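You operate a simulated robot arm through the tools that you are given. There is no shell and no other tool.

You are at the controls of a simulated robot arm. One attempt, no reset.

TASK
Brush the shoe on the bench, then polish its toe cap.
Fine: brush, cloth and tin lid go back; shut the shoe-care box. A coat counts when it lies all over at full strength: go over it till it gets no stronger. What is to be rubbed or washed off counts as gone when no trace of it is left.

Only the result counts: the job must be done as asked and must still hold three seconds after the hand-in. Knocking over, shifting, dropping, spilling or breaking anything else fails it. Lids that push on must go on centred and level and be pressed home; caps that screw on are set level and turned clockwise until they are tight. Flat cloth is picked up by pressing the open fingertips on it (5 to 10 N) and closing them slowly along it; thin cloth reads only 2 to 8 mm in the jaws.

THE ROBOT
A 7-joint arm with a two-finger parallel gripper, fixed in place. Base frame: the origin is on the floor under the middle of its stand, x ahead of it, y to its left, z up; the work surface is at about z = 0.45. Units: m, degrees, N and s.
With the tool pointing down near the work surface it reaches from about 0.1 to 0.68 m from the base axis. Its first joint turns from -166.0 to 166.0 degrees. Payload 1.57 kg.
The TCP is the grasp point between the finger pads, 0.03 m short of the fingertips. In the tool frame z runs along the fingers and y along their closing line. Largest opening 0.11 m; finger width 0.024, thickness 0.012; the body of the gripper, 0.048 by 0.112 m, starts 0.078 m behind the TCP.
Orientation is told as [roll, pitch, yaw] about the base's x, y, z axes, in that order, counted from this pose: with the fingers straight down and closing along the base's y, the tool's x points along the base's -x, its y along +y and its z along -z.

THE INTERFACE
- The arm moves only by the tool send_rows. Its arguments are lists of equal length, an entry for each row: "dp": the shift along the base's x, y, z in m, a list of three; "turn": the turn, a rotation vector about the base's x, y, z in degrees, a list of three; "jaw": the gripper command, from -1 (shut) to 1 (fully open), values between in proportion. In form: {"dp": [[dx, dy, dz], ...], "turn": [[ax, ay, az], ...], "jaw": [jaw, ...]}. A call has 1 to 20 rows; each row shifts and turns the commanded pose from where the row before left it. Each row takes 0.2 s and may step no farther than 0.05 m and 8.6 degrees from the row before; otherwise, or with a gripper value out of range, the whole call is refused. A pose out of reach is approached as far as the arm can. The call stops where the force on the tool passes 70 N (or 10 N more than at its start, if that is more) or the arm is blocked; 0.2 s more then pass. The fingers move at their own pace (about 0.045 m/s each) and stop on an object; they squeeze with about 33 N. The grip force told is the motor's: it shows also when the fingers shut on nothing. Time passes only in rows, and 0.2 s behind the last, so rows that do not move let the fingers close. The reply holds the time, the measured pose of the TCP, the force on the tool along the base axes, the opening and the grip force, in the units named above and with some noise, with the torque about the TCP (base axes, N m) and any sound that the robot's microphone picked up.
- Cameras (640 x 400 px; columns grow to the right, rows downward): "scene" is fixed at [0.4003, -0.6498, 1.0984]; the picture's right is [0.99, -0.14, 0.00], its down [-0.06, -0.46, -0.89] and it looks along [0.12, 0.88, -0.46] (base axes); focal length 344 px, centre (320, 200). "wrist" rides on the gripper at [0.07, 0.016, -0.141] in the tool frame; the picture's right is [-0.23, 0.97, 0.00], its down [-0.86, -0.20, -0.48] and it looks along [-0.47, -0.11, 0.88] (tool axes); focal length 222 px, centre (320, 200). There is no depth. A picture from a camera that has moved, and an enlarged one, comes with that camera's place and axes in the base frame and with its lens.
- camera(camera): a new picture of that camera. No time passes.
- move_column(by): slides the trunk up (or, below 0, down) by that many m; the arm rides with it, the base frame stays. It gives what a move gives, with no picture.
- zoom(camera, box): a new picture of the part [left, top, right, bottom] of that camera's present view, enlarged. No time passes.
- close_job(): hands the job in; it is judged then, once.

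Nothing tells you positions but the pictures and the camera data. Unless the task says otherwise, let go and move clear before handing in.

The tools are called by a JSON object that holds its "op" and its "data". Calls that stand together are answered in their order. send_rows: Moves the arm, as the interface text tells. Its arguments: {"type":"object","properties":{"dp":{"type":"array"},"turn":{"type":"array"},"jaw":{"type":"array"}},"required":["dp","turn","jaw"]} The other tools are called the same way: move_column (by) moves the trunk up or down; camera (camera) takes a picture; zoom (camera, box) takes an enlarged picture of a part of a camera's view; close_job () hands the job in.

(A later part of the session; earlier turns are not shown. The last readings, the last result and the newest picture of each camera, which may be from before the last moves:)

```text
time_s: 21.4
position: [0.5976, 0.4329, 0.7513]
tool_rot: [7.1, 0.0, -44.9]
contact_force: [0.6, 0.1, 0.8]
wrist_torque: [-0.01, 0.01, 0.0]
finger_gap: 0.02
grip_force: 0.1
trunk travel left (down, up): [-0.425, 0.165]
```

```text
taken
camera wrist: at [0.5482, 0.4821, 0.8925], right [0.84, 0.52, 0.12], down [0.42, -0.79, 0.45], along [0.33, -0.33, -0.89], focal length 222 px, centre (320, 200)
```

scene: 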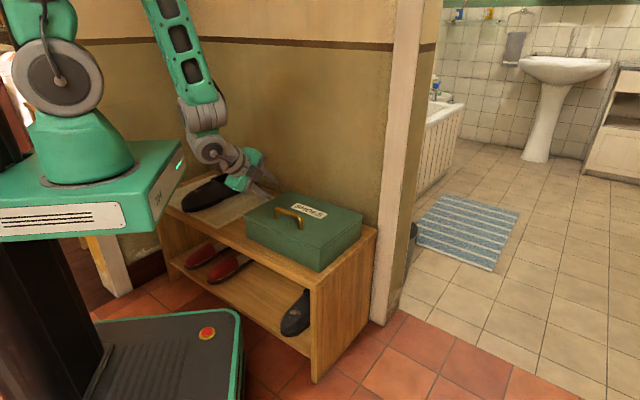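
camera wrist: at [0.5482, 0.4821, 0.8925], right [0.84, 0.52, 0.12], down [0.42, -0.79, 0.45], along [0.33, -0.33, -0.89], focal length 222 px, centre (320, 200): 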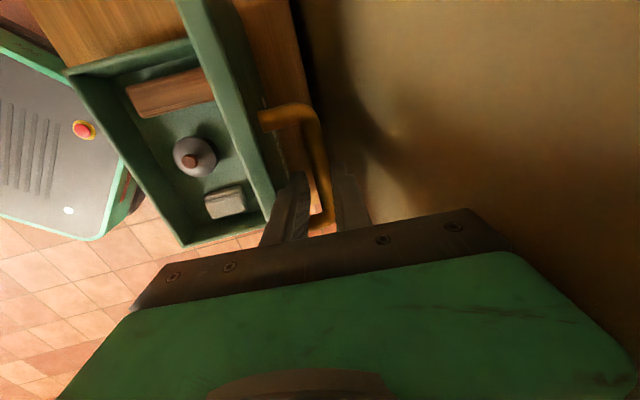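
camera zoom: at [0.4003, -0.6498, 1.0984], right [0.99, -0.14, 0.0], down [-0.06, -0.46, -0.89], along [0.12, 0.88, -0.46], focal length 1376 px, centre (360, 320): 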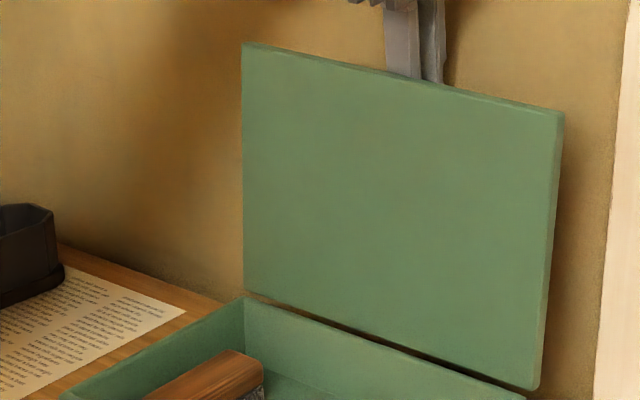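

The lid is holding. I'll keep rising until clear above its edge.

{"op": "send_rows", "data": {"dp": [[-0.001, -0.001, 0.011], [-0.001, -0.001, 0.011], [-0.001, -0.001, 0.011], [-0.001, -0.001, 0.011], [-0.001, -0.001, 0.015], [-0.001, -0.001, 0.02], [-0.001, -0.001, 0.02]], "turn": [[0, 0, 0], [0, 0, 0], [0, 0, 0], [0, 0, 0], [0, 0, 0], [0, 0, 0], [0, 0, 0]], "jaw": [-0.64, -0.64, -0.64, -0.64, -0.64, -0.64, -0.64]}}

{"op": "camera", "data": {"camera": "scene"}}

{"op": "camera", "data": {"camera": "wrist"}}

```text
time_s: 23.0
position: [0.5903, 0.4257, 0.8508]
tool_rot: [7.2, 0.1, -45.0]
contact_force: [-0.1, -0.4, -0.5]
wrist_torque: [0.02, 0.02, 0.01]
finger_gap: 0.0197
grip_force: 0.0
trunk travel left (down, up): [-0.425, 0.165]
```

```text
taken
```

scene: 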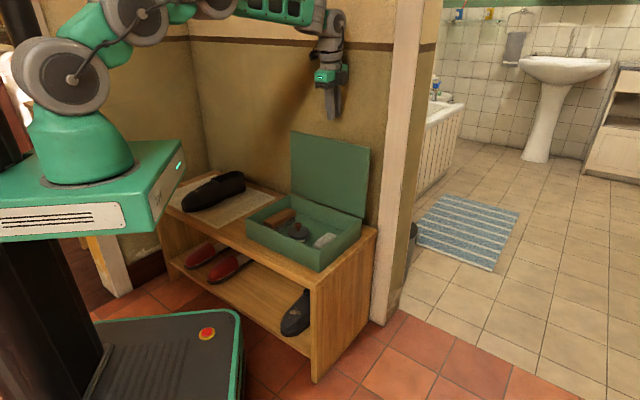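

```text
taken
camera wrist: at [0.5424, 0.4744, 0.9912], right [0.84, 0.52, 0.12], down [0.42, -0.79, 0.45], along [0.33, -0.33, -0.89], focal length 222 px, centre (320, 200)
```

wrist: 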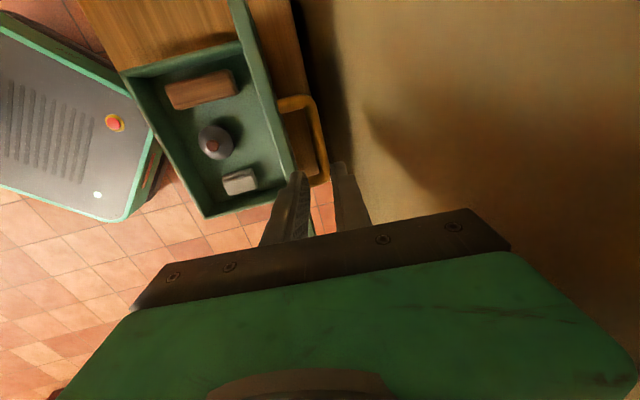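

The lid stands open. Next I'll move over the tray with the tool vertical and take a good look at its contents.

{"op": "send_rows", "data": {"dp": [[-0.03, -0.03, 0], [-0.03, -0.03, 0], [-0.03, -0.03, 0], [-0.03, -0.03, 0]], "turn": [[-2.5, 2.5, 0], [-2.6, 2.6, 0], [0, 0, 0], [0, 0, 0]], "jaw": [0, 0, 0, 0]}}

{"op": "camera", "data": {"camera": "wrist"}}

{"op": "zoom", "data": {"camera": "wrist", "box": [280, 60, 440, 200]}}

{"op": "zoom", "data": {"camera": "scene", "box": [240, 190, 370, 275]}}

```text
time_s: 24.0
position: [0.4714, 0.3046, 0.851]
tool_rot: [0.0, 0.1, -44.9]
contact_force: [-0.4, 0.6, -0.3]
wrist_torque: [0.01, -0.02, 0.02]
finger_gap: 0.0551
grip_force: 0.0
trunk travel left (down, up): [-0.425, 0.165]
```

```text
taken
camera wrist: at [0.4359, 0.3669, 0.9915], right [0.85, 0.53, 0.0], down [0.47, -0.75, 0.48], along [0.25, -0.41, -0.88], focal length 222 px, centre (320, 200)
```

wrist: 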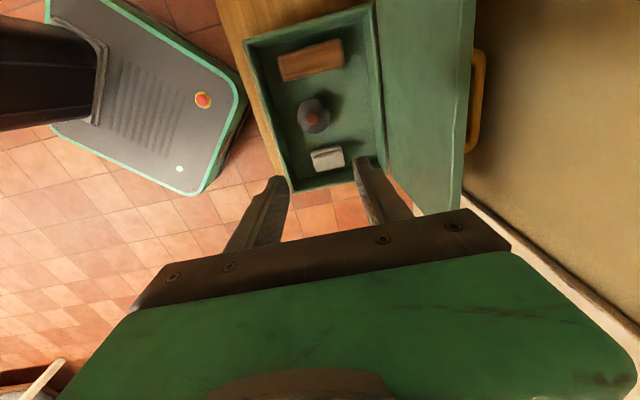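

```text
2.86 times, centred on (360, 130) of wrist
camera zoom: at [0.4359, 0.3669, 0.9915], right [0.85, 0.53, 0.0], down [0.47, -0.75, 0.48], along [0.25, -0.41, -0.88], focal length 635 px, centre (206, 400)
```

zoom: 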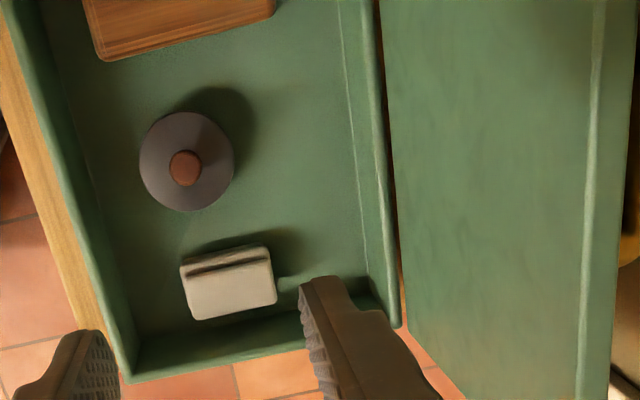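

```text
4.71 times, centred on (305, 232) of scene
camera zoom: at [0.4003, -0.6498, 1.0984], right [0.99, -0.14, 0.0], down [-0.06, -0.46, -0.89], along [0.12, 0.88, -0.46], focal length 1619 px, centre (391, 47)
```

zoom: 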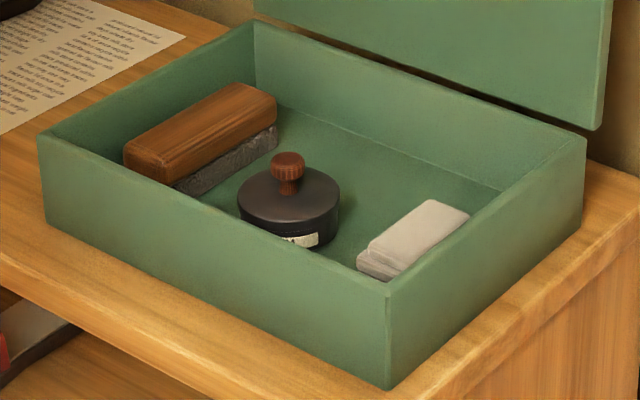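

Contents: the brush (wooden block, bristles down) is centred at about (0.405, 0.385), 0.12 m long pointing at the wall and 0.045 m wide. The tin, with its knobbed lid, is at about (0.459, 0.301), and the folded cloth at about (0.54, 0.236). I'll turn the gripper 90° to close across the brush's width and go above it.

{"op": "send_rows", "data": {"dp": [[-0.006, 0.007, 0], [-0.006, 0.007, 0], [-0.006, 0.007, 0], [-0.006, 0.007, 0], [-0.006, 0.007, 0], [-0.006, 0.007, 0], [-0.006, 0.007, 0], [-0.006, 0.007, 0], [-0.006, 0.008, 0], [-0.006, 0.008, 0], [-0.006, 0.008, 0]], "turn": [[0, 0, 8.18], [0, 0, 8.18], [0, 0, 8.18], [0, 0, 8.18], [0, 0, 8.18], [0, 0, 8.18], [0, 0, 8.18], [0, 0, 8.18], [0, 0, 8.18], [0, 0, 8.18], [0, 0, 8.18]], "jaw": [0, 0, 0, 0, 0, 0, 0, 0, 0, 0.2, 0.3]}}

{"op": "camera", "data": {"camera": "wrist"}}

{"op": "camera", "data": {"camera": "scene"}}

```text
time_s: 26.4
position: [0.4046, 0.3854, 0.8514]
tool_rot: [0.1, 0.1, 45.3]
contact_force: [0.2, 0.1, 0.7]
wrist_torque: [-0.03, 0.03, -0.01]
finger_gap: 0.0715
grip_force: 0.0
trunk travel left (down, up): [-0.425, 0.165]
```

```text
taken
camera wrist: at [0.3448, 0.3488, 0.9917], right [-0.53, 0.85, 0.0], down [0.74, 0.47, 0.48], along [0.41, 0.25, -0.88], focal length 222 px, centre (320, 200)
```

wrist: 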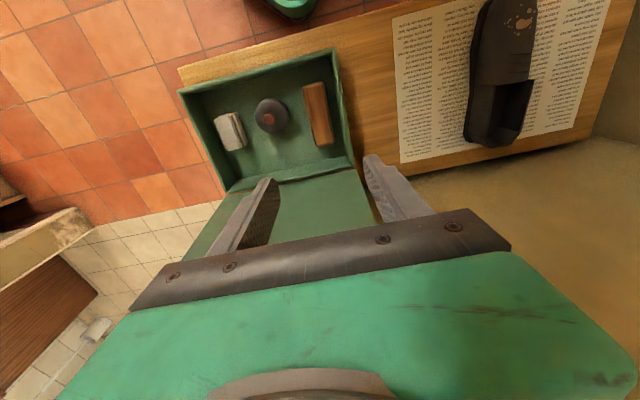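

```text
taken
```

scene: 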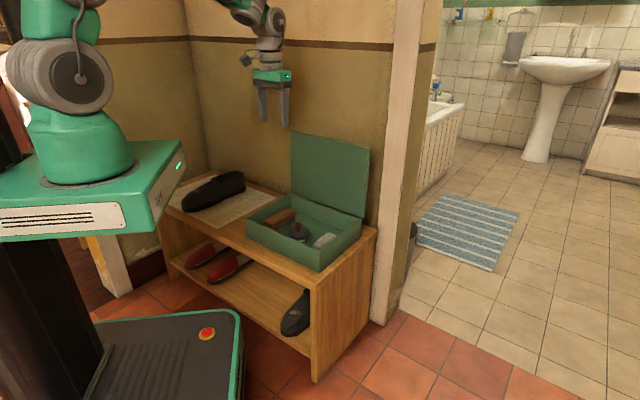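

{"op": "zoom", "data": {"camera": "wrist", "box": [190, 60, 360, 166]}}

{"op": "zoom", "data": {"camera": "wrist", "box": [440, 0, 600, 160]}}

```text
3.76 times, centred on (275, 113) of wrist
camera zoom: at [0.3448, 0.3488, 0.9917], right [-0.53, 0.85, 0.0], down [0.74, 0.47, 0.48], along [0.41, 0.25, -0.88], focal length 836 px, centre (489, 528)
```

zoom: 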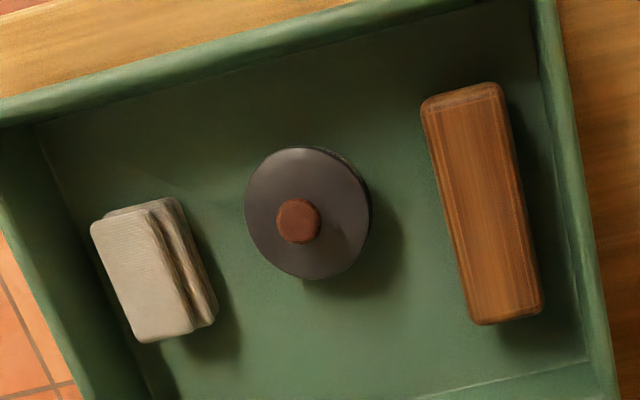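

```text
2.50 times, centred on (520, 80) of wrist
camera zoom: at [0.3448, 0.3488, 0.9917], right [-0.53, 0.85, 0.0], down [0.74, 0.47, 0.48], along [0.41, 0.25, -0.88], focal length 555 px, centre (-180, 500)
```

zoom: 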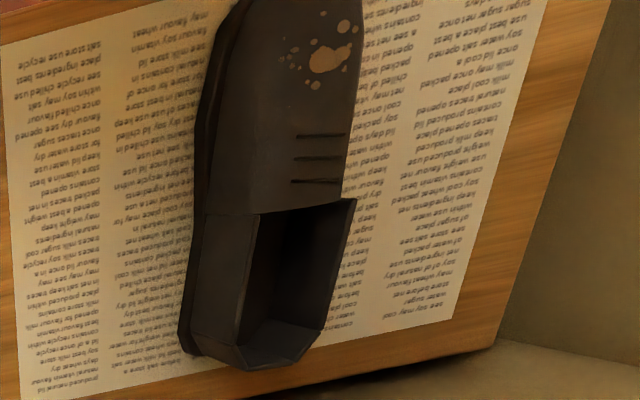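

Positions agree across views: brush centre (0.402, 0.382), tin (0.457, 0.300), cloth (0.541, 0.234). The mud on the shoe is near (0.092, 0.596) at z≈0.52. I'll descend toward the brush.

{"op": "send_rows", "data": {"dp": [[-0.0005, -0.0007, -0.04], [-0.0005, -0.0007, -0.04], [-0.0005, -0.0007, -0.04], [-0.0005, -0.0007, -0.04], [-0.0005, -0.0007, -0.04], [0, 0, -0.04], [0, 0, -0.04], [0, 0, 0]], "turn": [[0, 0, 0], [0, 0, 0], [0, 0, 0], [0, 0, 0], [0, 0, 0], [0, 0, 0], [0, 0, 0], [0, 0, 0]], "jaw": [0.15, 0.15, 0.15, 0.15, 0.15, 0.15, 0.15, 0.15]}}

{"op": "camera", "data": {"camera": "wrist"}}

{"op": "zoom", "data": {"camera": "scene", "box": [230, 150, 370, 260]}}

```text
time_s: 28.2
position: [0.4039, 0.3845, 0.5721]
tool_rot: [0.0, 0.0, 44.9]
contact_force: [0.6, 0.3, -0.3]
wrist_torque: [-0.02, 0.02, -0.03]
finger_gap: 0.0632
grip_force: 0.0
trunk travel left (down, up): [-0.425, 0.165]
```

```text
taken
camera wrist: at [0.3437, 0.3475, 0.7129], right [-0.53, 0.85, 0.0], down [0.75, 0.46, 0.48], along [0.41, 0.25, -0.88], focal length 222 px, centre (320, 200)
```

wrist: 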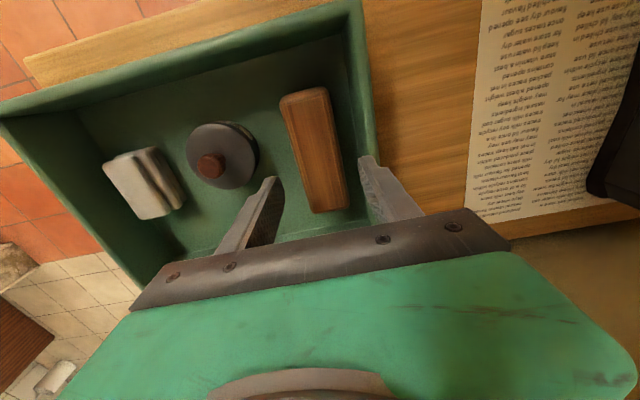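

```text
3.64 times, centred on (300, 205) of scene
camera zoom: at [0.4003, -0.6498, 1.0984], right [0.99, -0.14, 0.0], down [-0.06, -0.46, -0.89], along [0.12, 0.88, -0.46], focal length 1251 px, centre (393, 182)
```

zoom: 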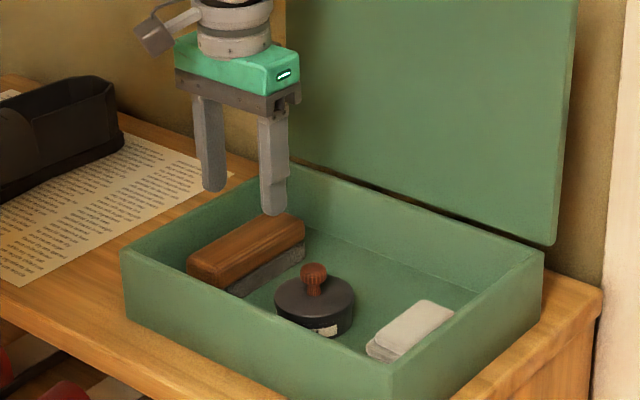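

{"op": "send_rows", "data": {"dp": [[0, -0.001, -0.02], [0, 0, -0.02], [0, 0, -0.015], [0, 0, -0.01], [0, 0, 0]], "turn": [[0, 0, 0], [0, 0, 0], [0, 0, 0], [0, 0, 0], [0, 0, 0]], "jaw": [0.15, 0.15, 0.15, 0.15, 0.15]}}

{"op": "camera", "data": {"camera": "wrist"}}

{"op": "zoom", "data": {"camera": "scene", "box": [240, 170, 340, 250]}}

```text
time_s: 29.2
position: [0.4027, 0.385, 0.5175]
tool_rot: [0.2, -0.2, 45.3]
contact_force: [-15.7, -22.3, 54.6]
wrist_torque: [1.28, 2.04, 1.23]
finger_gap: 0.0602
grip_force: 0.0
trunk travel left (down, up): [-0.425, 0.165]
stopped in row 5: the force on the tool passed its limit at 105 N (the readings are from after the stop); the commanded pose is now the measured one
```

```text
taken
camera wrist: at [0.3441, 0.3464, 0.6584], right [-0.53, 0.85, 0.0], down [0.74, 0.47, 0.48], along [0.4, 0.26, -0.88], focal length 222 px, centre (320, 200)
```

wrist: 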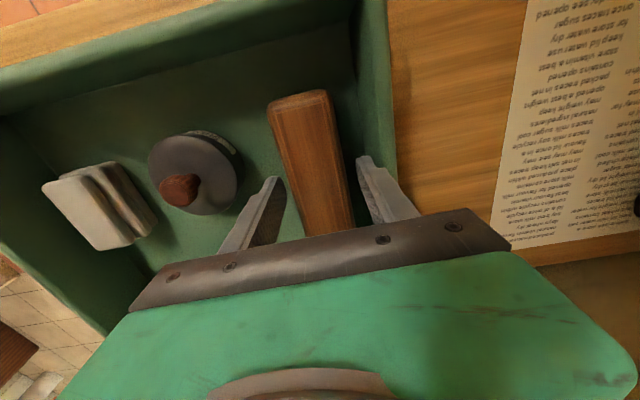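

```text
5.00 times, centred on (290, 210) of scene
camera zoom: at [0.4003, -0.6498, 1.0984], right [0.99, -0.14, 0.0], down [-0.06, -0.46, -0.89], along [0.12, 0.88, -0.46], focal length 1720 px, centre (470, 150)
```

zoom: 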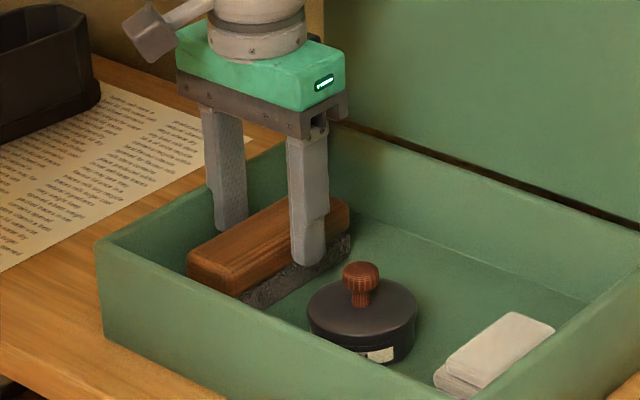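

The descent was blocked at z 0.5175, and the torque says the outer edge of the left fingertip caught something by the box wall. I'll back up, narrow the jaws, shift slightly right, and descend again.

{"op": "send_rows", "data": {"dp": [[0, 0, 0.01], [0.0015, -0.0015, 0.015], [0, 0, 0], [0, 0, 0]], "turn": [[0, 0, 0], [0, 0, 0], [0, 0, 0], [0, 0, 0]], "jaw": [0.1, -0.04, -0.04, -0.04]}}

{"op": "zoom", "data": {"camera": "wrist", "box": [230, 80, 430, 230]}}

{"op": "zoom", "data": {"camera": "scene", "box": [240, 170, 340, 250]}}

```text
time_s: 30.2
position: [0.4056, 0.3825, 0.5378]
tool_rot: [0.1, 0.0, 45.2]
contact_force: [-0.2, 0.6, 0.6]
wrist_torque: [-0.01, -0.03, -0.02]
finger_gap: 0.0529
grip_force: 0.0
trunk travel left (down, up): [-0.425, 0.165]
```

```text
2.67 times, centred on (330, 155) of wrist
camera zoom: at [0.3467, 0.3463, 0.6783], right [-0.53, 0.85, 0.0], down [0.74, 0.47, 0.48], along [0.4, 0.26, -0.88], focal length 592 px, centre (293, 320)
```

zoom: 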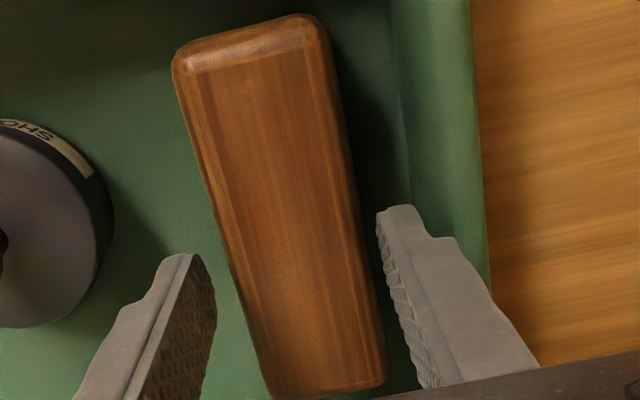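

```text
5.00 times, centred on (290, 210) of scene
camera zoom: at [0.4003, -0.6498, 1.0984], right [0.99, -0.14, 0.0], down [-0.06, -0.46, -0.89], along [0.12, 0.88, -0.46], focal length 1720 px, centre (470, 150)
```

zoom: 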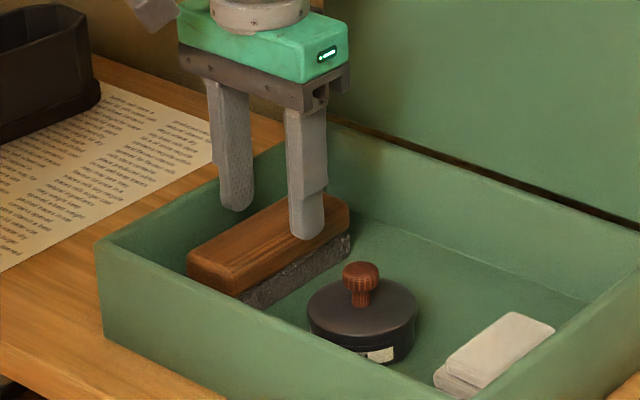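

{"op": "send_rows", "data": {"dp": [[0, 0, -0.012], [0, 0, -0.01], [0, 0, -0.008], [0, 0, 0]], "turn": [[0, 0, 0], [0, 0, 0], [0, 0, 0], [0, 0, 0]], "jaw": [-0.04, -0.04, -0.04, -0.04]}}

{"op": "zoom", "data": {"camera": "scene", "box": [240, 170, 340, 250]}}

```text
time_s: 31.2
position: [0.4055, 0.3832, 0.5072]
tool_rot: [0.0, -0.1, 45.3]
contact_force: [0.5, -0.1, -0.2]
wrist_torque: [0.02, 0.02, 0.03]
finger_gap: 0.0527
grip_force: 0.1
trunk travel left (down, up): [-0.425, 0.165]
```

```text
5.00 times, centred on (290, 210) of scene
camera zoom: at [0.4003, -0.6498, 1.0984], right [0.99, -0.14, 0.0], down [-0.06, -0.46, -0.89], along [0.12, 0.88, -0.46], focal length 1720 px, centre (470, 150)
```

zoom: 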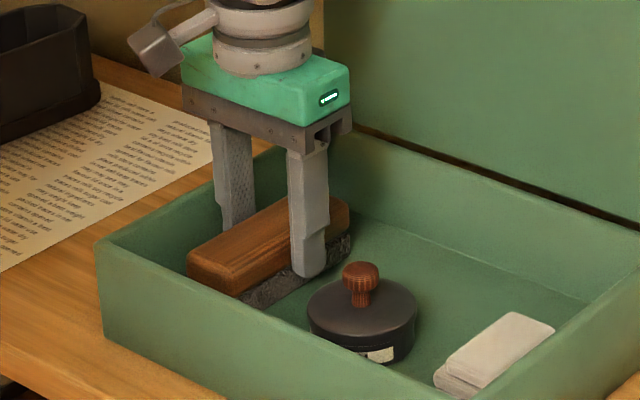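

{"op": "send_rows", "data": {"dp": [[0, 0, 0], [0, 0, 0], [0, 0, 0], [0, 0, 0]], "turn": [[0, 0, 0], [0, 0, 0], [0, 0, 0], [0, 0, 0]], "jaw": [-1, -1, -1, -1]}}

{"op": "send_rows", "data": {"dp": [[0, 0, 0.01], [0, 0, 0.02], [0, 0, 0.03], [0, 0, 0.04], [0, 0, 0.04], [0, 0, 0]], "turn": [[0, 0, 0], [0, 0, 0], [0, 0, 0], [0, 0, 0], [0, 0, 0], [0, 0, 0]], "jaw": [-1, -1, -1, -1, -1, -1]}}

{"op": "camera", "data": {"camera": "wrist"}}

{"op": "zoom", "data": {"camera": "scene", "box": [230, 100, 370, 260]}}

```text
time_s: 32.2
position: [0.4057, 0.3843, 0.5083]
tool_rot: [0.0, 0.1, 45.2]
contact_force: [1.0, 0.6, 1.0]
wrist_torque: [0.0, -0.01, 0.02]
finger_gap: 0.0443
grip_force: 33.3
trunk travel left (down, up): [-0.425, 0.165]
```

```text
time_s: 33.6
position: [0.4042, 0.384, 0.6457]
tool_rot: [0.1, 0.1, 45.2]
contact_force: [-0.3, -0.5, -0.4]
wrist_torque: [0.0, -0.04, 0.0]
finger_gap: 0.0439
grip_force: 33.6
trunk travel left (down, up): [-0.425, 0.165]
```

```text
taken
camera wrist: at [0.3455, 0.3468, 0.7865], right [-0.53, 0.85, 0.0], down [0.74, 0.47, 0.48], along [0.4, 0.26, -0.88], focal length 222 px, centre (320, 200)
```

wrist: 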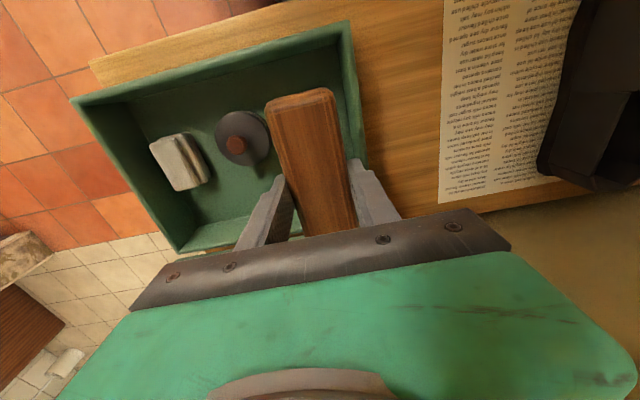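

```text
2.50 times, centred on (300, 180) of scene
camera zoom: at [0.4003, -0.6498, 1.0984], right [0.99, -0.14, 0.0], down [-0.06, -0.46, -0.89], along [0.12, 0.88, -0.46], focal length 860 px, centre (370, 250)
```

zoom: 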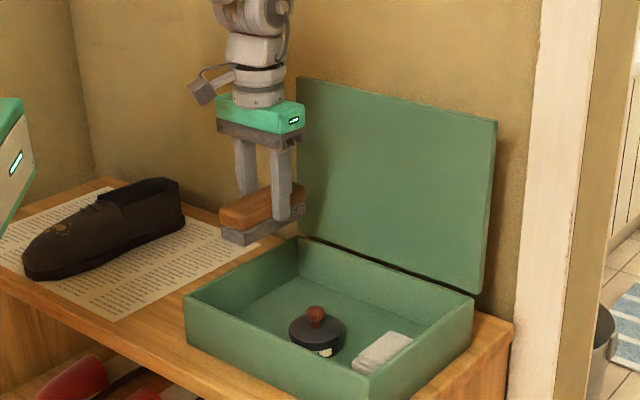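

The brush is out of the tray (grip 44 mm wide; when it sat on the tray floor the TCP was at (0.4055, 0.384, 0.508), yaw 45.2). I'll carry it over high and look closely at the shoe.

{"op": "send_rows", "data": {"dp": [[0, 0, 0.05], [0, 0, 0.05], [-0.02, 0.01, 0.05], [-0.045, 0.014, 0], [-0.045, 0.014, 0], [-0.045, 0.014, 0], [-0.045, 0.014, 0], [-0.045, 0.014, 0], [-0.045, 0.014, 0], [-0.045, 0.014, 0], [-0.045, 0.014, 0], [-0.02, 0, 0]], "turn": [[0, 0, 0], [0, 0, 0], [0, 0, 0], [0, 0, 0], [0, 0, 0], [0, 0, 0], [0, 0, 0], [0, 0, 0], [0, 0, 0], [0, 0, 0], [0, 0, 0], [0, 0, 0]], "jaw": [-1, -1, -1, -1, -1, -1, -1, -1, -1, -1, -1, -1]}}

{"op": "camera", "data": {"camera": "wrist"}}

{"op": "camera", "data": {"camera": "scene"}}

```text
refused: row 3 steps farther than a row can; nothing moved
```

```text
taken
camera wrist: at [0.3455, 0.3468, 0.7865], right [-0.53, 0.85, 0.0], down [0.74, 0.47, 0.48], along [0.4, 0.26, -0.88], focal length 222 px, centre (320, 200)
```

wrist: 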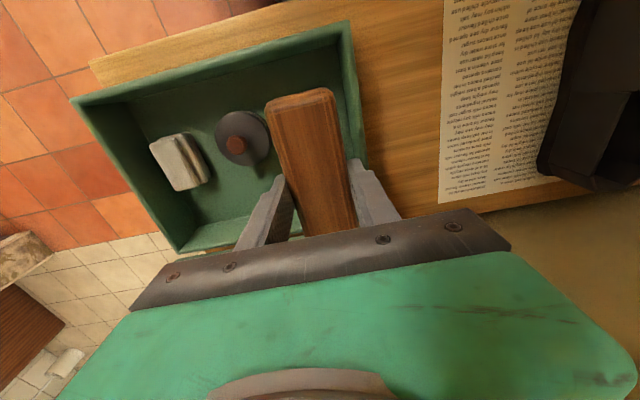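

```text
taken
```

scene: 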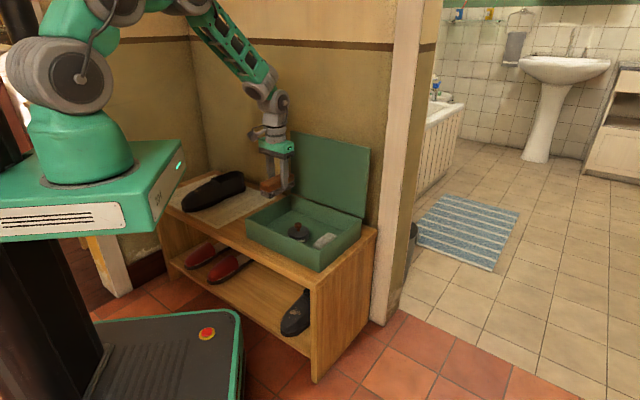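

One row was too long a step, so nothing moved. I'll resend it within the limits.

{"op": "send_rows", "data": {"dp": [[0, 0, 0.045], [0, 0, 0.045], [0, 0, 0.045], [-0.045, 0.014, 0], [-0.045, 0.014, 0], [-0.045, 0.014, 0], [-0.045, 0.014, 0], [-0.045, 0.014, 0], [-0.045, 0.014, 0], [-0.045, 0.014, 0], [-0.045, 0.014, 0]], "turn": [[0, 0, 0], [0, 0, 0], [0, 0, 0], [0, 0, 0], [0, 0, 0], [0, 0, 0], [0, 0, 0], [0, 0, 0], [0, 0, 0], [0, 0, 0], [0, 0, 0]], "jaw": [-1, -1, -1, -1, -1, -1, -1, -1, -1, -1, -1]}}

{"op": "camera", "data": {"camera": "wrist"}}

{"op": "camera", "data": {"camera": "scene"}}

```text
time_s: 36.0
position: [0.0445, 0.4955, 0.7832]
tool_rot: [0.1, 0.0, 45.1]
contact_force: [-0.3, -0.4, 0.0]
wrist_torque: [0.02, 0.0, 0.0]
finger_gap: 0.0436
grip_force: 33.1
trunk travel left (down, up): [-0.425, 0.165]
```

```text
taken
camera wrist: at [-0.0142, 0.4592, 0.9242], right [-0.53, 0.85, 0.0], down [0.74, 0.47, 0.48], along [0.4, 0.26, -0.88], focal length 222 px, centre (320, 200)
```

wrist: 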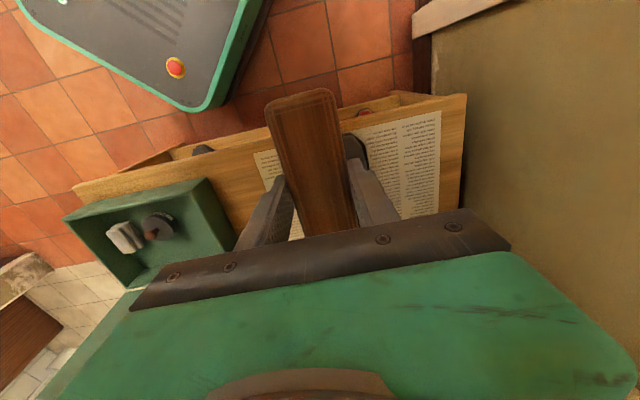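

```text
taken
```

scene: 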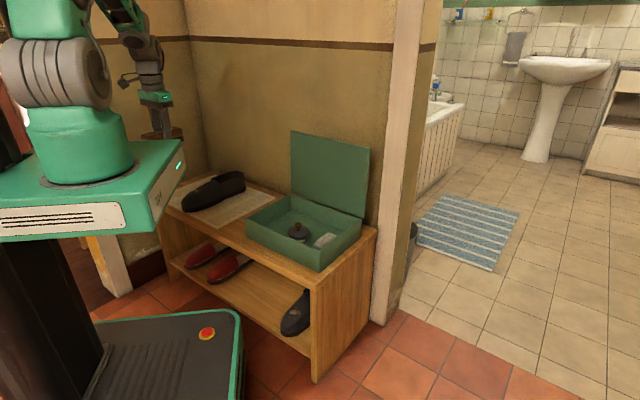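

{"op": "send_rows", "data": {"dp": [[0.0375, -0.016, 0], [0.0375, -0.016, 0], [0.0375, -0.016, 0], [0.0375, -0.016, 0]], "turn": [[0, 0, 0], [0, 0, 0], [0, 0, 0], [0, 0, 0]], "jaw": [-1, -1, -1, -1]}}

{"op": "zoom", "data": {"camera": "wrist", "box": [320, 0, 640, 200]}}

```text
time_s: 37.0
position: [0.1972, 0.4299, 0.781]
tool_rot: [0.1, 0.0, 45.3]
contact_force: [-0.4, -0.5, 0.1]
wrist_torque: [0.01, 0.01, -0.01]
finger_gap: 0.0443
grip_force: 33.1
trunk travel left (down, up): [-0.425, 0.165]
```

```text
2.00 times, centred on (480, 100) of wrist
camera zoom: at [0.1372, 0.3933, 0.9219], right [-0.53, 0.85, 0.0], down [0.74, 0.47, 0.48], along [0.4, 0.26, -0.88], focal length 444 px, centre (0, 400)
```

zoom: 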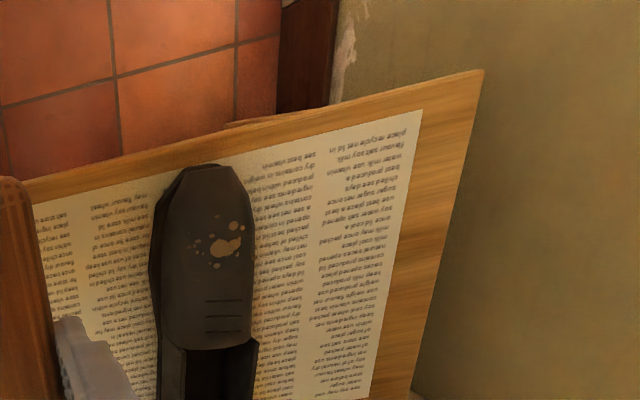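

{"op": "zoom", "data": {"camera": "wrist", "box": [380, 70, 470, 150]}}

{"op": "zoom", "data": {"camera": "scene", "box": [175, 165, 255, 215]}}

{"op": "camera", "data": {"camera": "wrist"}}

```text
5.00 times, centred on (425, 110) of wrist
camera zoom: at [0.1372, 0.3933, 0.9219], right [-0.53, 0.85, 0.0], down [0.74, 0.47, 0.48], along [0.4, 0.26, -0.88], focal length 1111 px, centre (-205, 650)
```

zoom: 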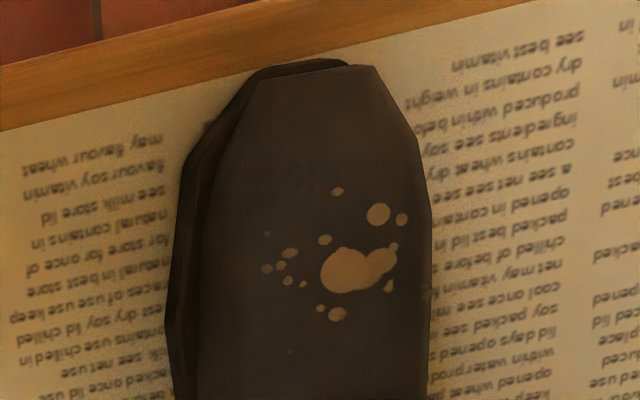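

```text
8.00 times, centred on (215, 190) of scene
camera zoom: at [0.4003, -0.6498, 1.0984], right [0.99, -0.14, 0.0], down [-0.06, -0.46, -0.89], along [0.12, 0.88, -0.46], focal length 2753 px, centre (1160, 280)
```

zoom: 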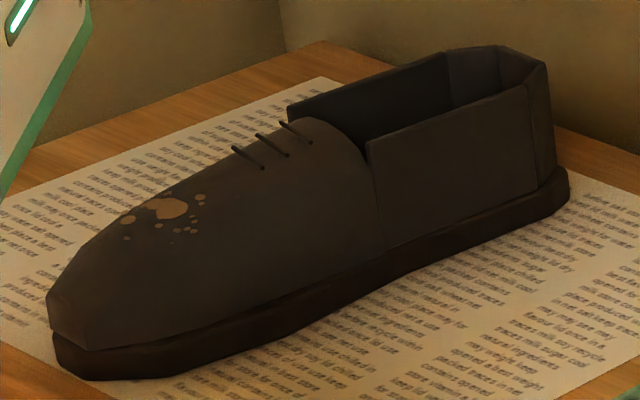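

```text
taken
camera wrist: at [0.1372, 0.3933, 0.9219], right [-0.53, 0.85, 0.0], down [0.74, 0.47, 0.48], along [0.4, 0.26, -0.88], focal length 222 px, centre (320, 200)
```

wrist: 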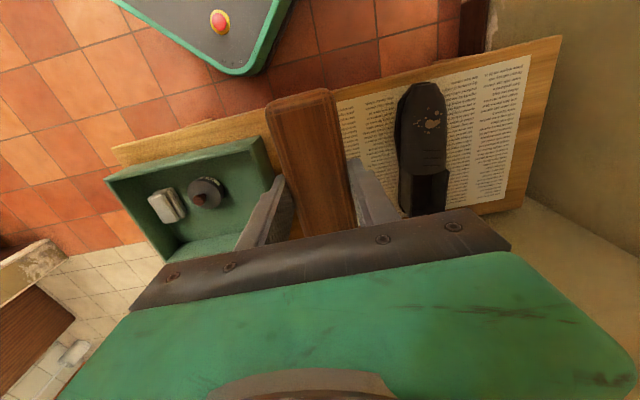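

The mud patch is centred near (0.093, 0.596, 0.52), spreading down the near flank to about (0.104, 0.567). The shoe axis runs about 33° from toe (0.04, 0.56) to heel. I'll align the brush along the shoe and tilt it to match the vamp slope.

{"op": "send_rows", "data": {"dp": [[-0.045, 0.008, 0], [-0.045, 0.008, 0], [-0.045, 0.01, 0], [-0.02, 0.02, -0.015], [0, 0.02, -0.03], [0.005, 0.02, -0.03], [0, 0.02, -0.03], [0, 0.02, -0.02]], "turn": [[0, 0, -6], [0, 0, -6], [0, 0, 0], [3.665, -5.67, 0], [3.665, -5.67, 0], [3.665, -5.67, 0], [3.665, -5.67, 0], [0, 0, 0]], "jaw": [-1, -1, -1, -1, -1, -1, -1, -1]}}

{"op": "camera", "data": {"camera": "wrist"}}

{"op": "zoom", "data": {"camera": "scene", "box": [100, 100, 280, 220]}}

```text
time_s: 38.8
position: [0.0434, 0.5572, 0.6567]
tool_rot: [-0.1, -27.1, 33.5]
contact_force: [0.5, -0.3, -1.7]
wrist_torque: [0.02, 0.0, -0.01]
finger_gap: 0.0443
grip_force: 32.6
trunk travel left (down, up): [-0.425, 0.165]
```

```text
taken
camera wrist: at [-0.0693, 0.5024, 0.75], right [-0.37, 0.92, 0.1], down [0.56, 0.13, 0.82], along [0.74, 0.36, -0.57], focal length 222 px, centre (320, 200)
```

wrist: 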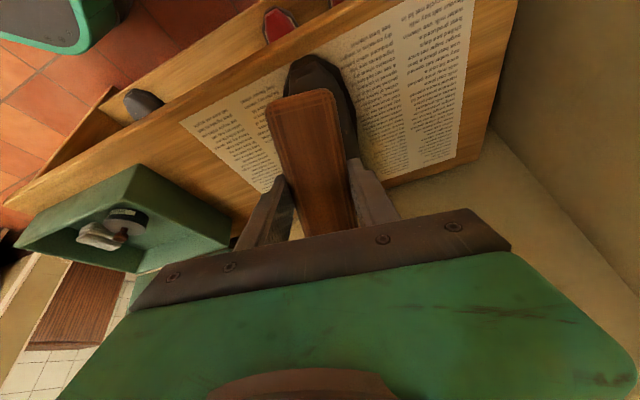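

```text
3.33 times, centred on (190, 160) of scene
camera zoom: at [0.4003, -0.6498, 1.0984], right [0.99, -0.14, 0.0], down [-0.06, -0.46, -0.89], along [0.12, 0.88, -0.46], focal length 1147 px, centre (753, 333)
```

zoom: 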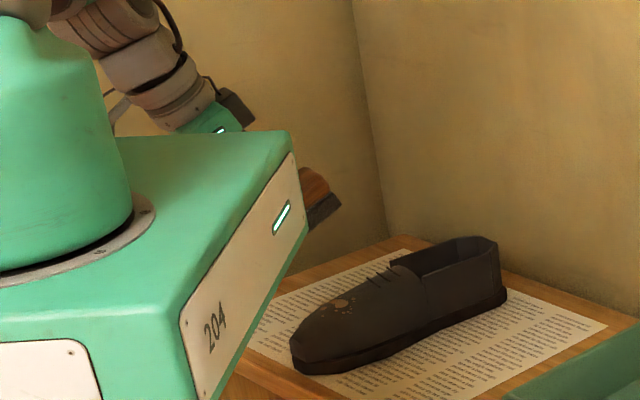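

{"op": "send_rows", "data": {"dp": [[0.0065, 0.0064, -0.0225], [0.0065, 0.0064, -0.0225], [0.0065, 0.0064, -0.0225], [0, 0, 0]], "turn": [[0, 0, 0], [0, 0, 0], [0, 0, 0], [0, 0, 0]], "jaw": [-1, -1, -1, -1]}}

{"op": "send_rows", "data": {"dp": [[0.0019, 0.0012, -0.0045], [0.0019, 0.0012, -0.0045], [0.0015, 0.001, -0.0036]], "turn": [[0, 0, 0], [0, 0, 0], [0, 0, 0]], "jaw": [-1, -1, -1]}}

{"op": "camera", "data": {"camera": "wrist"}}

{"op": "zoom", "data": {"camera": "scene", "box": [140, 140, 260, 220]}}

```text
time_s: 39.8
position: [0.0671, 0.5763, 0.5893]
tool_rot: [-0.1, -26.9, 33.5]
contact_force: [-0.4, 0.1, -1.2]
wrist_torque: [0.01, 0.02, 0.0]
finger_gap: 0.044
grip_force: 32.9
trunk travel left (down, up): [-0.425, 0.165]
```

```text
time_s: 40.6
position: [0.0719, 0.5793, 0.578]
tool_rot: [-0.1, -27.0, 33.3]
contact_force: [0.8, 0.8, -0.9]
wrist_torque: [-0.03, 0.0, 0.0]
finger_gap: 0.0441
grip_force: 33.1
trunk travel left (down, up): [-0.425, 0.165]
```

```text
taken
camera wrist: at [-0.0419, 0.5259, 0.6705], right [-0.37, 0.93, 0.1], down [0.56, 0.13, 0.81], along [0.74, 0.36, -0.57], focal length 222 px, centre (320, 200)
```

wrist: 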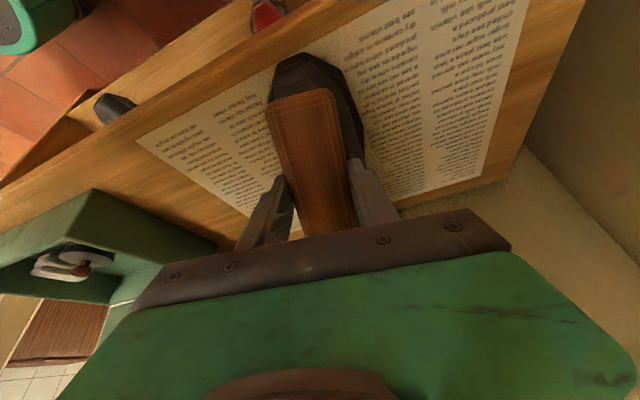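

```text
5.00 times, centred on (200, 180) of scene
camera zoom: at [0.4003, -0.6498, 1.0984], right [0.99, -0.14, 0.0], down [-0.06, -0.46, -0.89], along [0.12, 0.88, -0.46], focal length 1720 px, centre (920, 300)
```

zoom: 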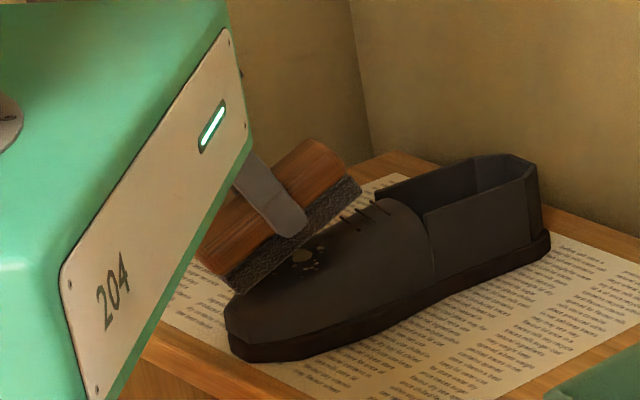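

{"op": "send_rows", "data": {"dp": [[0.001, 0.0006, -0.0025], [0.001, 0.0006, -0.0025]], "turn": [[0, 0, 0], [0, 0, 0]], "jaw": [-1, -1]}}

{"op": "send_rows", "data": {"dp": [[0.0008, 0.0005, -0.002], [0.0004, 0.0002, -0.001]], "turn": [[0, 0, 0], [0, 0, 0]], "jaw": [-1, -1]}}

{"op": "zoom", "data": {"camera": "scene", "box": [160, 150, 260, 220]}}

```text
time_s: 41.2
position: [0.0722, 0.5812, 0.5729]
tool_rot: [-0.1, -27.0, 33.3]
contact_force: [-1.5, -0.5, 0.0]
wrist_torque: [0.01, 0.01, 0.02]
finger_gap: 0.0442
grip_force: 32.6
trunk travel left (down, up): [-0.425, 0.165]
```

```text
time_s: 41.8
position: [0.0723, 0.5818, 0.5696]
tool_rot: [0.1, -27.0, 33.3]
contact_force: [-0.3, 0.9, -0.9]
wrist_torque: [0.0, 0.04, 0.01]
finger_gap: 0.0441
grip_force: 33.0
trunk travel left (down, up): [-0.425, 0.165]
```

```text
5.71 times, centred on (210, 185) of scene
camera zoom: at [0.4003, -0.6498, 1.0984], right [0.99, -0.14, 0.0], down [-0.06, -0.46, -0.89], along [0.12, 0.88, -0.46], focal length 1966 px, centre (949, 286)
```

zoom: 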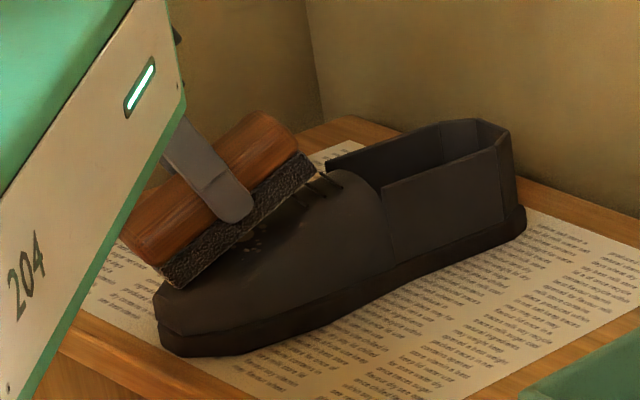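

{"op": "send_rows", "data": {"dp": [[0.0008, 0.0005, -0.002], [0.0004, 0.0002, -0.001]], "turn": [[0, 0, 0], [0, 0, 0]], "jaw": [-1, -1]}}

{"op": "send_rows", "data": {"dp": [[0.0008, 0.0005, -0.002], [0, 0, 0]], "turn": [[0, 0, 0], [0, 0, 0]], "jaw": [-1, -1]}}

{"op": "send_rows", "data": {"dp": [[0.0008, 0.0005, -0.002], [0, 0, 0]], "turn": [[0, 0, 0], [0, 0, 0]], "jaw": [-1, -1]}}

{"op": "zoom", "data": {"camera": "scene", "box": [160, 150, 260, 220]}}

```text
time_s: 42.4
position: [0.074, 0.5825, 0.5655]
tool_rot: [-0.1, -27.0, 33.3]
contact_force: [-0.3, 0.2, -0.7]
wrist_torque: [0.0, 0.0, -0.01]
finger_gap: 0.044
grip_force: 33.0
trunk travel left (down, up): [-0.425, 0.165]
```

```text
time_s: 43.0
position: [0.0765, 0.582, 0.5647]
tool_rot: [0.0, -27.1, 33.3]
contact_force: [0.2, 0.7, -0.8]
wrist_torque: [-0.01, 0.01, 0.04]
finger_gap: 0.0441
grip_force: 33.3
trunk travel left (down, up): [-0.425, 0.165]
```

```text
time_s: 43.6
position: [0.0755, 0.583, 0.5646]
tool_rot: [0.0, -27.0, 33.3]
contact_force: [-3.5, -6.9, 13.4]
wrist_torque: [-0.75, 0.64, 0.14]
finger_gap: 0.0442
grip_force: 33.6
trunk travel left (down, up): [-0.425, 0.165]
```

```text
5.71 times, centred on (210, 185) of scene
camera zoom: at [0.4003, -0.6498, 1.0984], right [0.99, -0.14, 0.0], down [-0.06, -0.46, -0.89], along [0.12, 0.88, -0.46], focal length 1966 px, centre (949, 286)
```

zoom: 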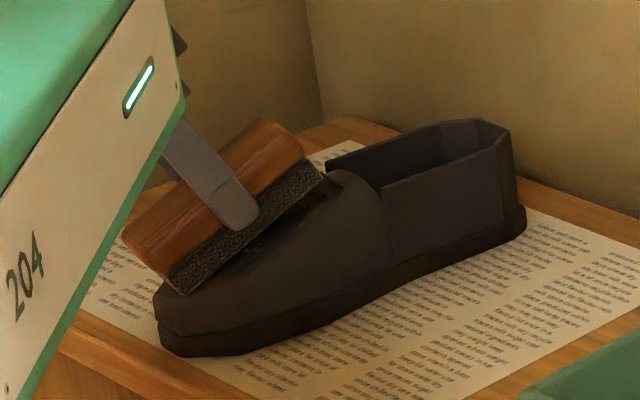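

Contact at about 15 N, with the bristles flat on the mud area. I'll ease off slightly, stroke back and forth along the vamp, and then check the effect.

{"op": "send_rows", "data": {"dp": [[0.0086, 0.0056, 0.0061], [-0.009, -0.0058, -0.0055], [-0.009, -0.0058, -0.0055], [0.009, 0.0058, 0.0055], [0.009, 0.0058, 0.0055], [-0.009, -0.0058, -0.0055], [-0.009, -0.0058, -0.0055], [0.009, 0.0058, 0.0055]], "turn": [[0, 0, 0], [0, 0, 0], [0, 0, 0], [0, 0, 0], [0, 0, 0], [0, 0, 0], [0, 0, 0], [0, 0, 0]], "jaw": [-1, -1, -1, -1, -1, -1, -1, -1]}}

{"op": "zoom", "data": {"camera": "scene", "box": [160, 150, 260, 220]}}

```text
time_s: 45.4
position: [0.0738, 0.5818, 0.5616]
tool_rot: [-0.2, -26.9, 33.6]
contact_force: [-9.6, -1.9, 6.3]
wrist_torque: [-0.33, 0.86, -0.09]
finger_gap: 0.0442
grip_force: 33.3
trunk travel left (down, up): [-0.425, 0.165]
```

```text
5.71 times, centred on (210, 185) of scene
camera zoom: at [0.4003, -0.6498, 1.0984], right [0.99, -0.14, 0.0], down [-0.06, -0.46, -0.89], along [0.12, 0.88, -0.46], focal length 1966 px, centre (949, 286)
```

zoom: 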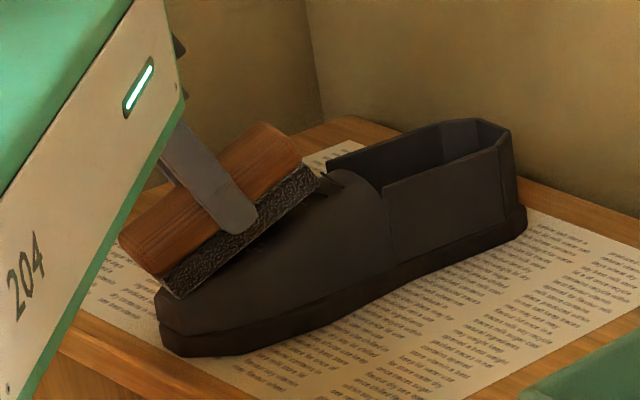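

The small spatters near the brush edge have gone, so the stroke works. Next I'll roll the brush 10° toward the near flank and stroke there.

{"op": "send_rows", "data": {"dp": [[-0.003, -0.002, 0.008], [0.005, -0.008, 0], [0.005, -0.008, 0], [0.002, 0.001, -0.005]], "turn": [[0, 0, 0], [4.2, 2.72, 0], [4.2, 2.72, 0], [0, 0, 0]], "jaw": [-1, -1, -1, -1]}}

{"op": "camera", "data": {"camera": "wrist"}}

{"op": "zoom", "data": {"camera": "scene", "box": [160, 150, 260, 220]}}

```text
time_s: 46.4
position: [0.0839, 0.5661, 0.5667]
tool_rot: [11.2, -26.6, 28.2]
contact_force: [-0.7, -0.2, -1.5]
wrist_torque: [-0.02, 0.02, -0.03]
finger_gap: 0.0441
grip_force: 32.6
trunk travel left (down, up): [-0.425, 0.165]
```

```text
taken
camera wrist: at [-0.02, 0.4967, 0.6607], right [-0.35, 0.9, 0.27], down [0.64, 0.02, 0.77], along [0.69, 0.44, -0.58], focal length 222 px, centre (320, 200)
```

wrist: 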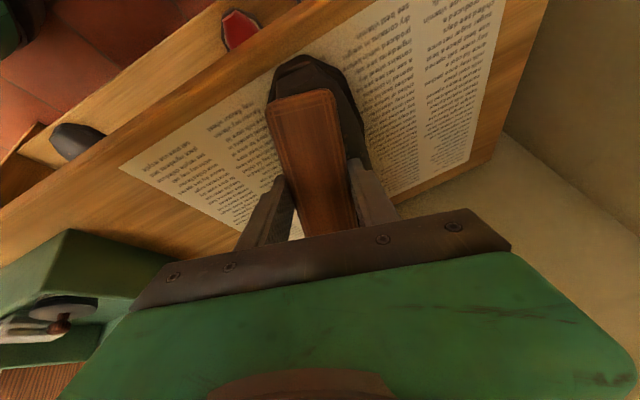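

```text
5.71 times, centred on (210, 185) of scene
camera zoom: at [0.4003, -0.6498, 1.0984], right [0.99, -0.14, 0.0], down [-0.06, -0.46, -0.89], along [0.12, 0.88, -0.46], focal length 1966 px, centre (949, 286)
```

zoom: 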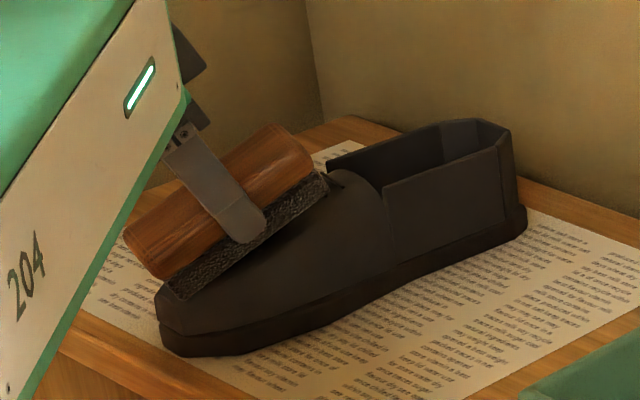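

{"op": "send_rows", "data": {"dp": [[-0.012, -0.008, 0.03], [-0.012, -0.008, 0.03]], "turn": [[0, 0, 0], [0, 0, 0]], "jaw": [-1, -1]}}

{"op": "zoom", "data": {"camera": "scene", "box": [175, 165, 255, 215]}}

```text
time_s: 47.0
position: [0.0614, 0.5488, 0.6264]
tool_rot: [11.1, -26.5, 28.3]
contact_force: [-0.2, 0.6, 0.2]
wrist_torque: [0.02, 0.01, 0.03]
finger_gap: 0.0442
grip_force: 33.0
trunk travel left (down, up): [-0.425, 0.165]
```

```text
8.00 times, centred on (215, 190) of scene
camera zoom: at [0.4003, -0.6498, 1.0984], right [0.99, -0.14, 0.0], down [-0.06, -0.46, -0.89], along [0.12, 0.88, -0.46], focal length 2753 px, centre (1160, 280)
```

zoom: 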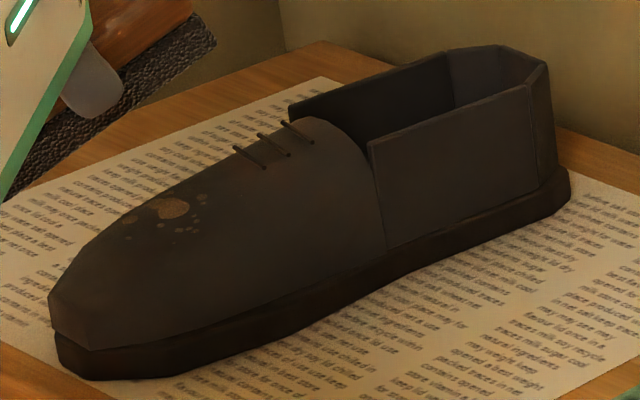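

The mud is fading evenly and the shoe has not moved. I'll continue brushing, first on the near flank with the rolled brush.

{"op": "send_rows", "data": {"dp": [[0.012, 0.008, -0.03], [0.012, 0.008, -0.03], [0.0006, 0.0008, -0.0018], [0.0006, 0.0008, -0.0018]], "turn": [[0, 0, 0], [0, 0, 0], [0, 0, 0], [0, 0, 0]], "jaw": [-1, -1, -1, -1]}}

{"op": "send_rows", "data": {"dp": [[0.0006, 0.0008, -0.0018], [0, 0, 0]], "turn": [[0, 0, 0], [0, 0, 0]], "jaw": [-1, -1]}}

{"op": "send_rows", "data": {"dp": [[0.0006, 0.0008, -0.0018], [0, 0, 0]], "turn": [[0, 0, 0], [0, 0, 0]], "jaw": [-1, -1]}}

```text
time_s: 48.0
position: [0.0867, 0.5685, 0.5618]
tool_rot: [11.1, -26.6, 28.3]
contact_force: [-0.6, -2.6, 2.9]
wrist_torque: [-0.24, 0.21, 0.08]
finger_gap: 0.0439
grip_force: 33.5
trunk travel left (down, up): [-0.425, 0.165]
```

```text
time_s: 48.6
position: [0.0865, 0.5688, 0.5625]
tool_rot: [11.2, -26.7, 28.1]
contact_force: [-3.0, -7.4, 13.7]
wrist_torque: [-0.71, 0.71, 0.2]
finger_gap: 0.0442
grip_force: 33.4
trunk travel left (down, up): [-0.425, 0.165]
```

```text
time_s: 49.2
position: [0.0867, 0.5693, 0.561]
tool_rot: [11.3, -26.6, 28.3]
contact_force: [-1.2, -4.0, 15.4]
wrist_torque: [-0.57, 0.66, 0.16]
finger_gap: 0.0444
grip_force: 32.8
trunk travel left (down, up): [-0.425, 0.165]
```

{"op": "send_rows", "data": {"dp": [[0.0075, 0.0048, 0.0045], [0.0075, 0.0048, 0.0045], [-0.0075, -0.0048, -0.0045], [-0.0075, -0.0048, -0.0045], [-0.0075, -0.0048, -0.0045], [-0.0075, -0.0048, -0.0045], [0.0075, 0.0048, 0.0045], [0.0075, 0.0048, 0.0045], [0.0075, 0.0048, 0.0045], [0.0075, 0.0048, 0.0045], [-0.0075, -0.0048, -0.0045], [-0.0075, -0.0048, -0.0045], [-0.0075, -0.0048, -0.0045], [-0.0075, -0.0048, -0.0045], [0.0075, 0.0048, 0.0045], [0.0075, 0.0048, 0.0045]], "turn": [[0, 0, 0], [0, 0, 0], [0, 0, 0], [0, 0, 0], [0, 0, 0], [0, 0, 0], [0, 0, 0], [0, 0, 0], [0, 0, 0], [0, 0, 0], [0, 0, 0], [0, 0, 0], [0, 0, 0], [0, 0, 0], [0, 0, 0], [0, 0, 0]], "jaw": [-1, -1, -1, -1, -1, -1, -1, -1, -1, -1, -1, -1, -1, -1, -1, -1]}}

{"op": "zoom", "data": {"camera": "scene", "box": [160, 150, 260, 220]}}

```text
time_s: 52.6
position: [0.0866, 0.5687, 0.561]
tool_rot: [11.1, -26.5, 28.4]
contact_force: [-0.3, 0.1, -1.2]
wrist_torque: [0.0, 0.05, 0.04]
finger_gap: 0.0441
grip_force: 33.2
trunk travel left (down, up): [-0.425, 0.165]
```

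```text
5.71 times, centred on (210, 185) of scene
camera zoom: at [0.4003, -0.6498, 1.0984], right [0.99, -0.14, 0.0], down [-0.06, -0.46, -0.89], along [0.12, 0.88, -0.46], focal length 1966 px, centre (949, 286)
```

zoom: 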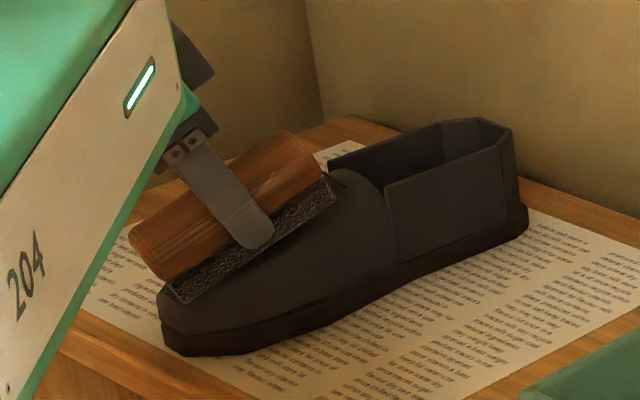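

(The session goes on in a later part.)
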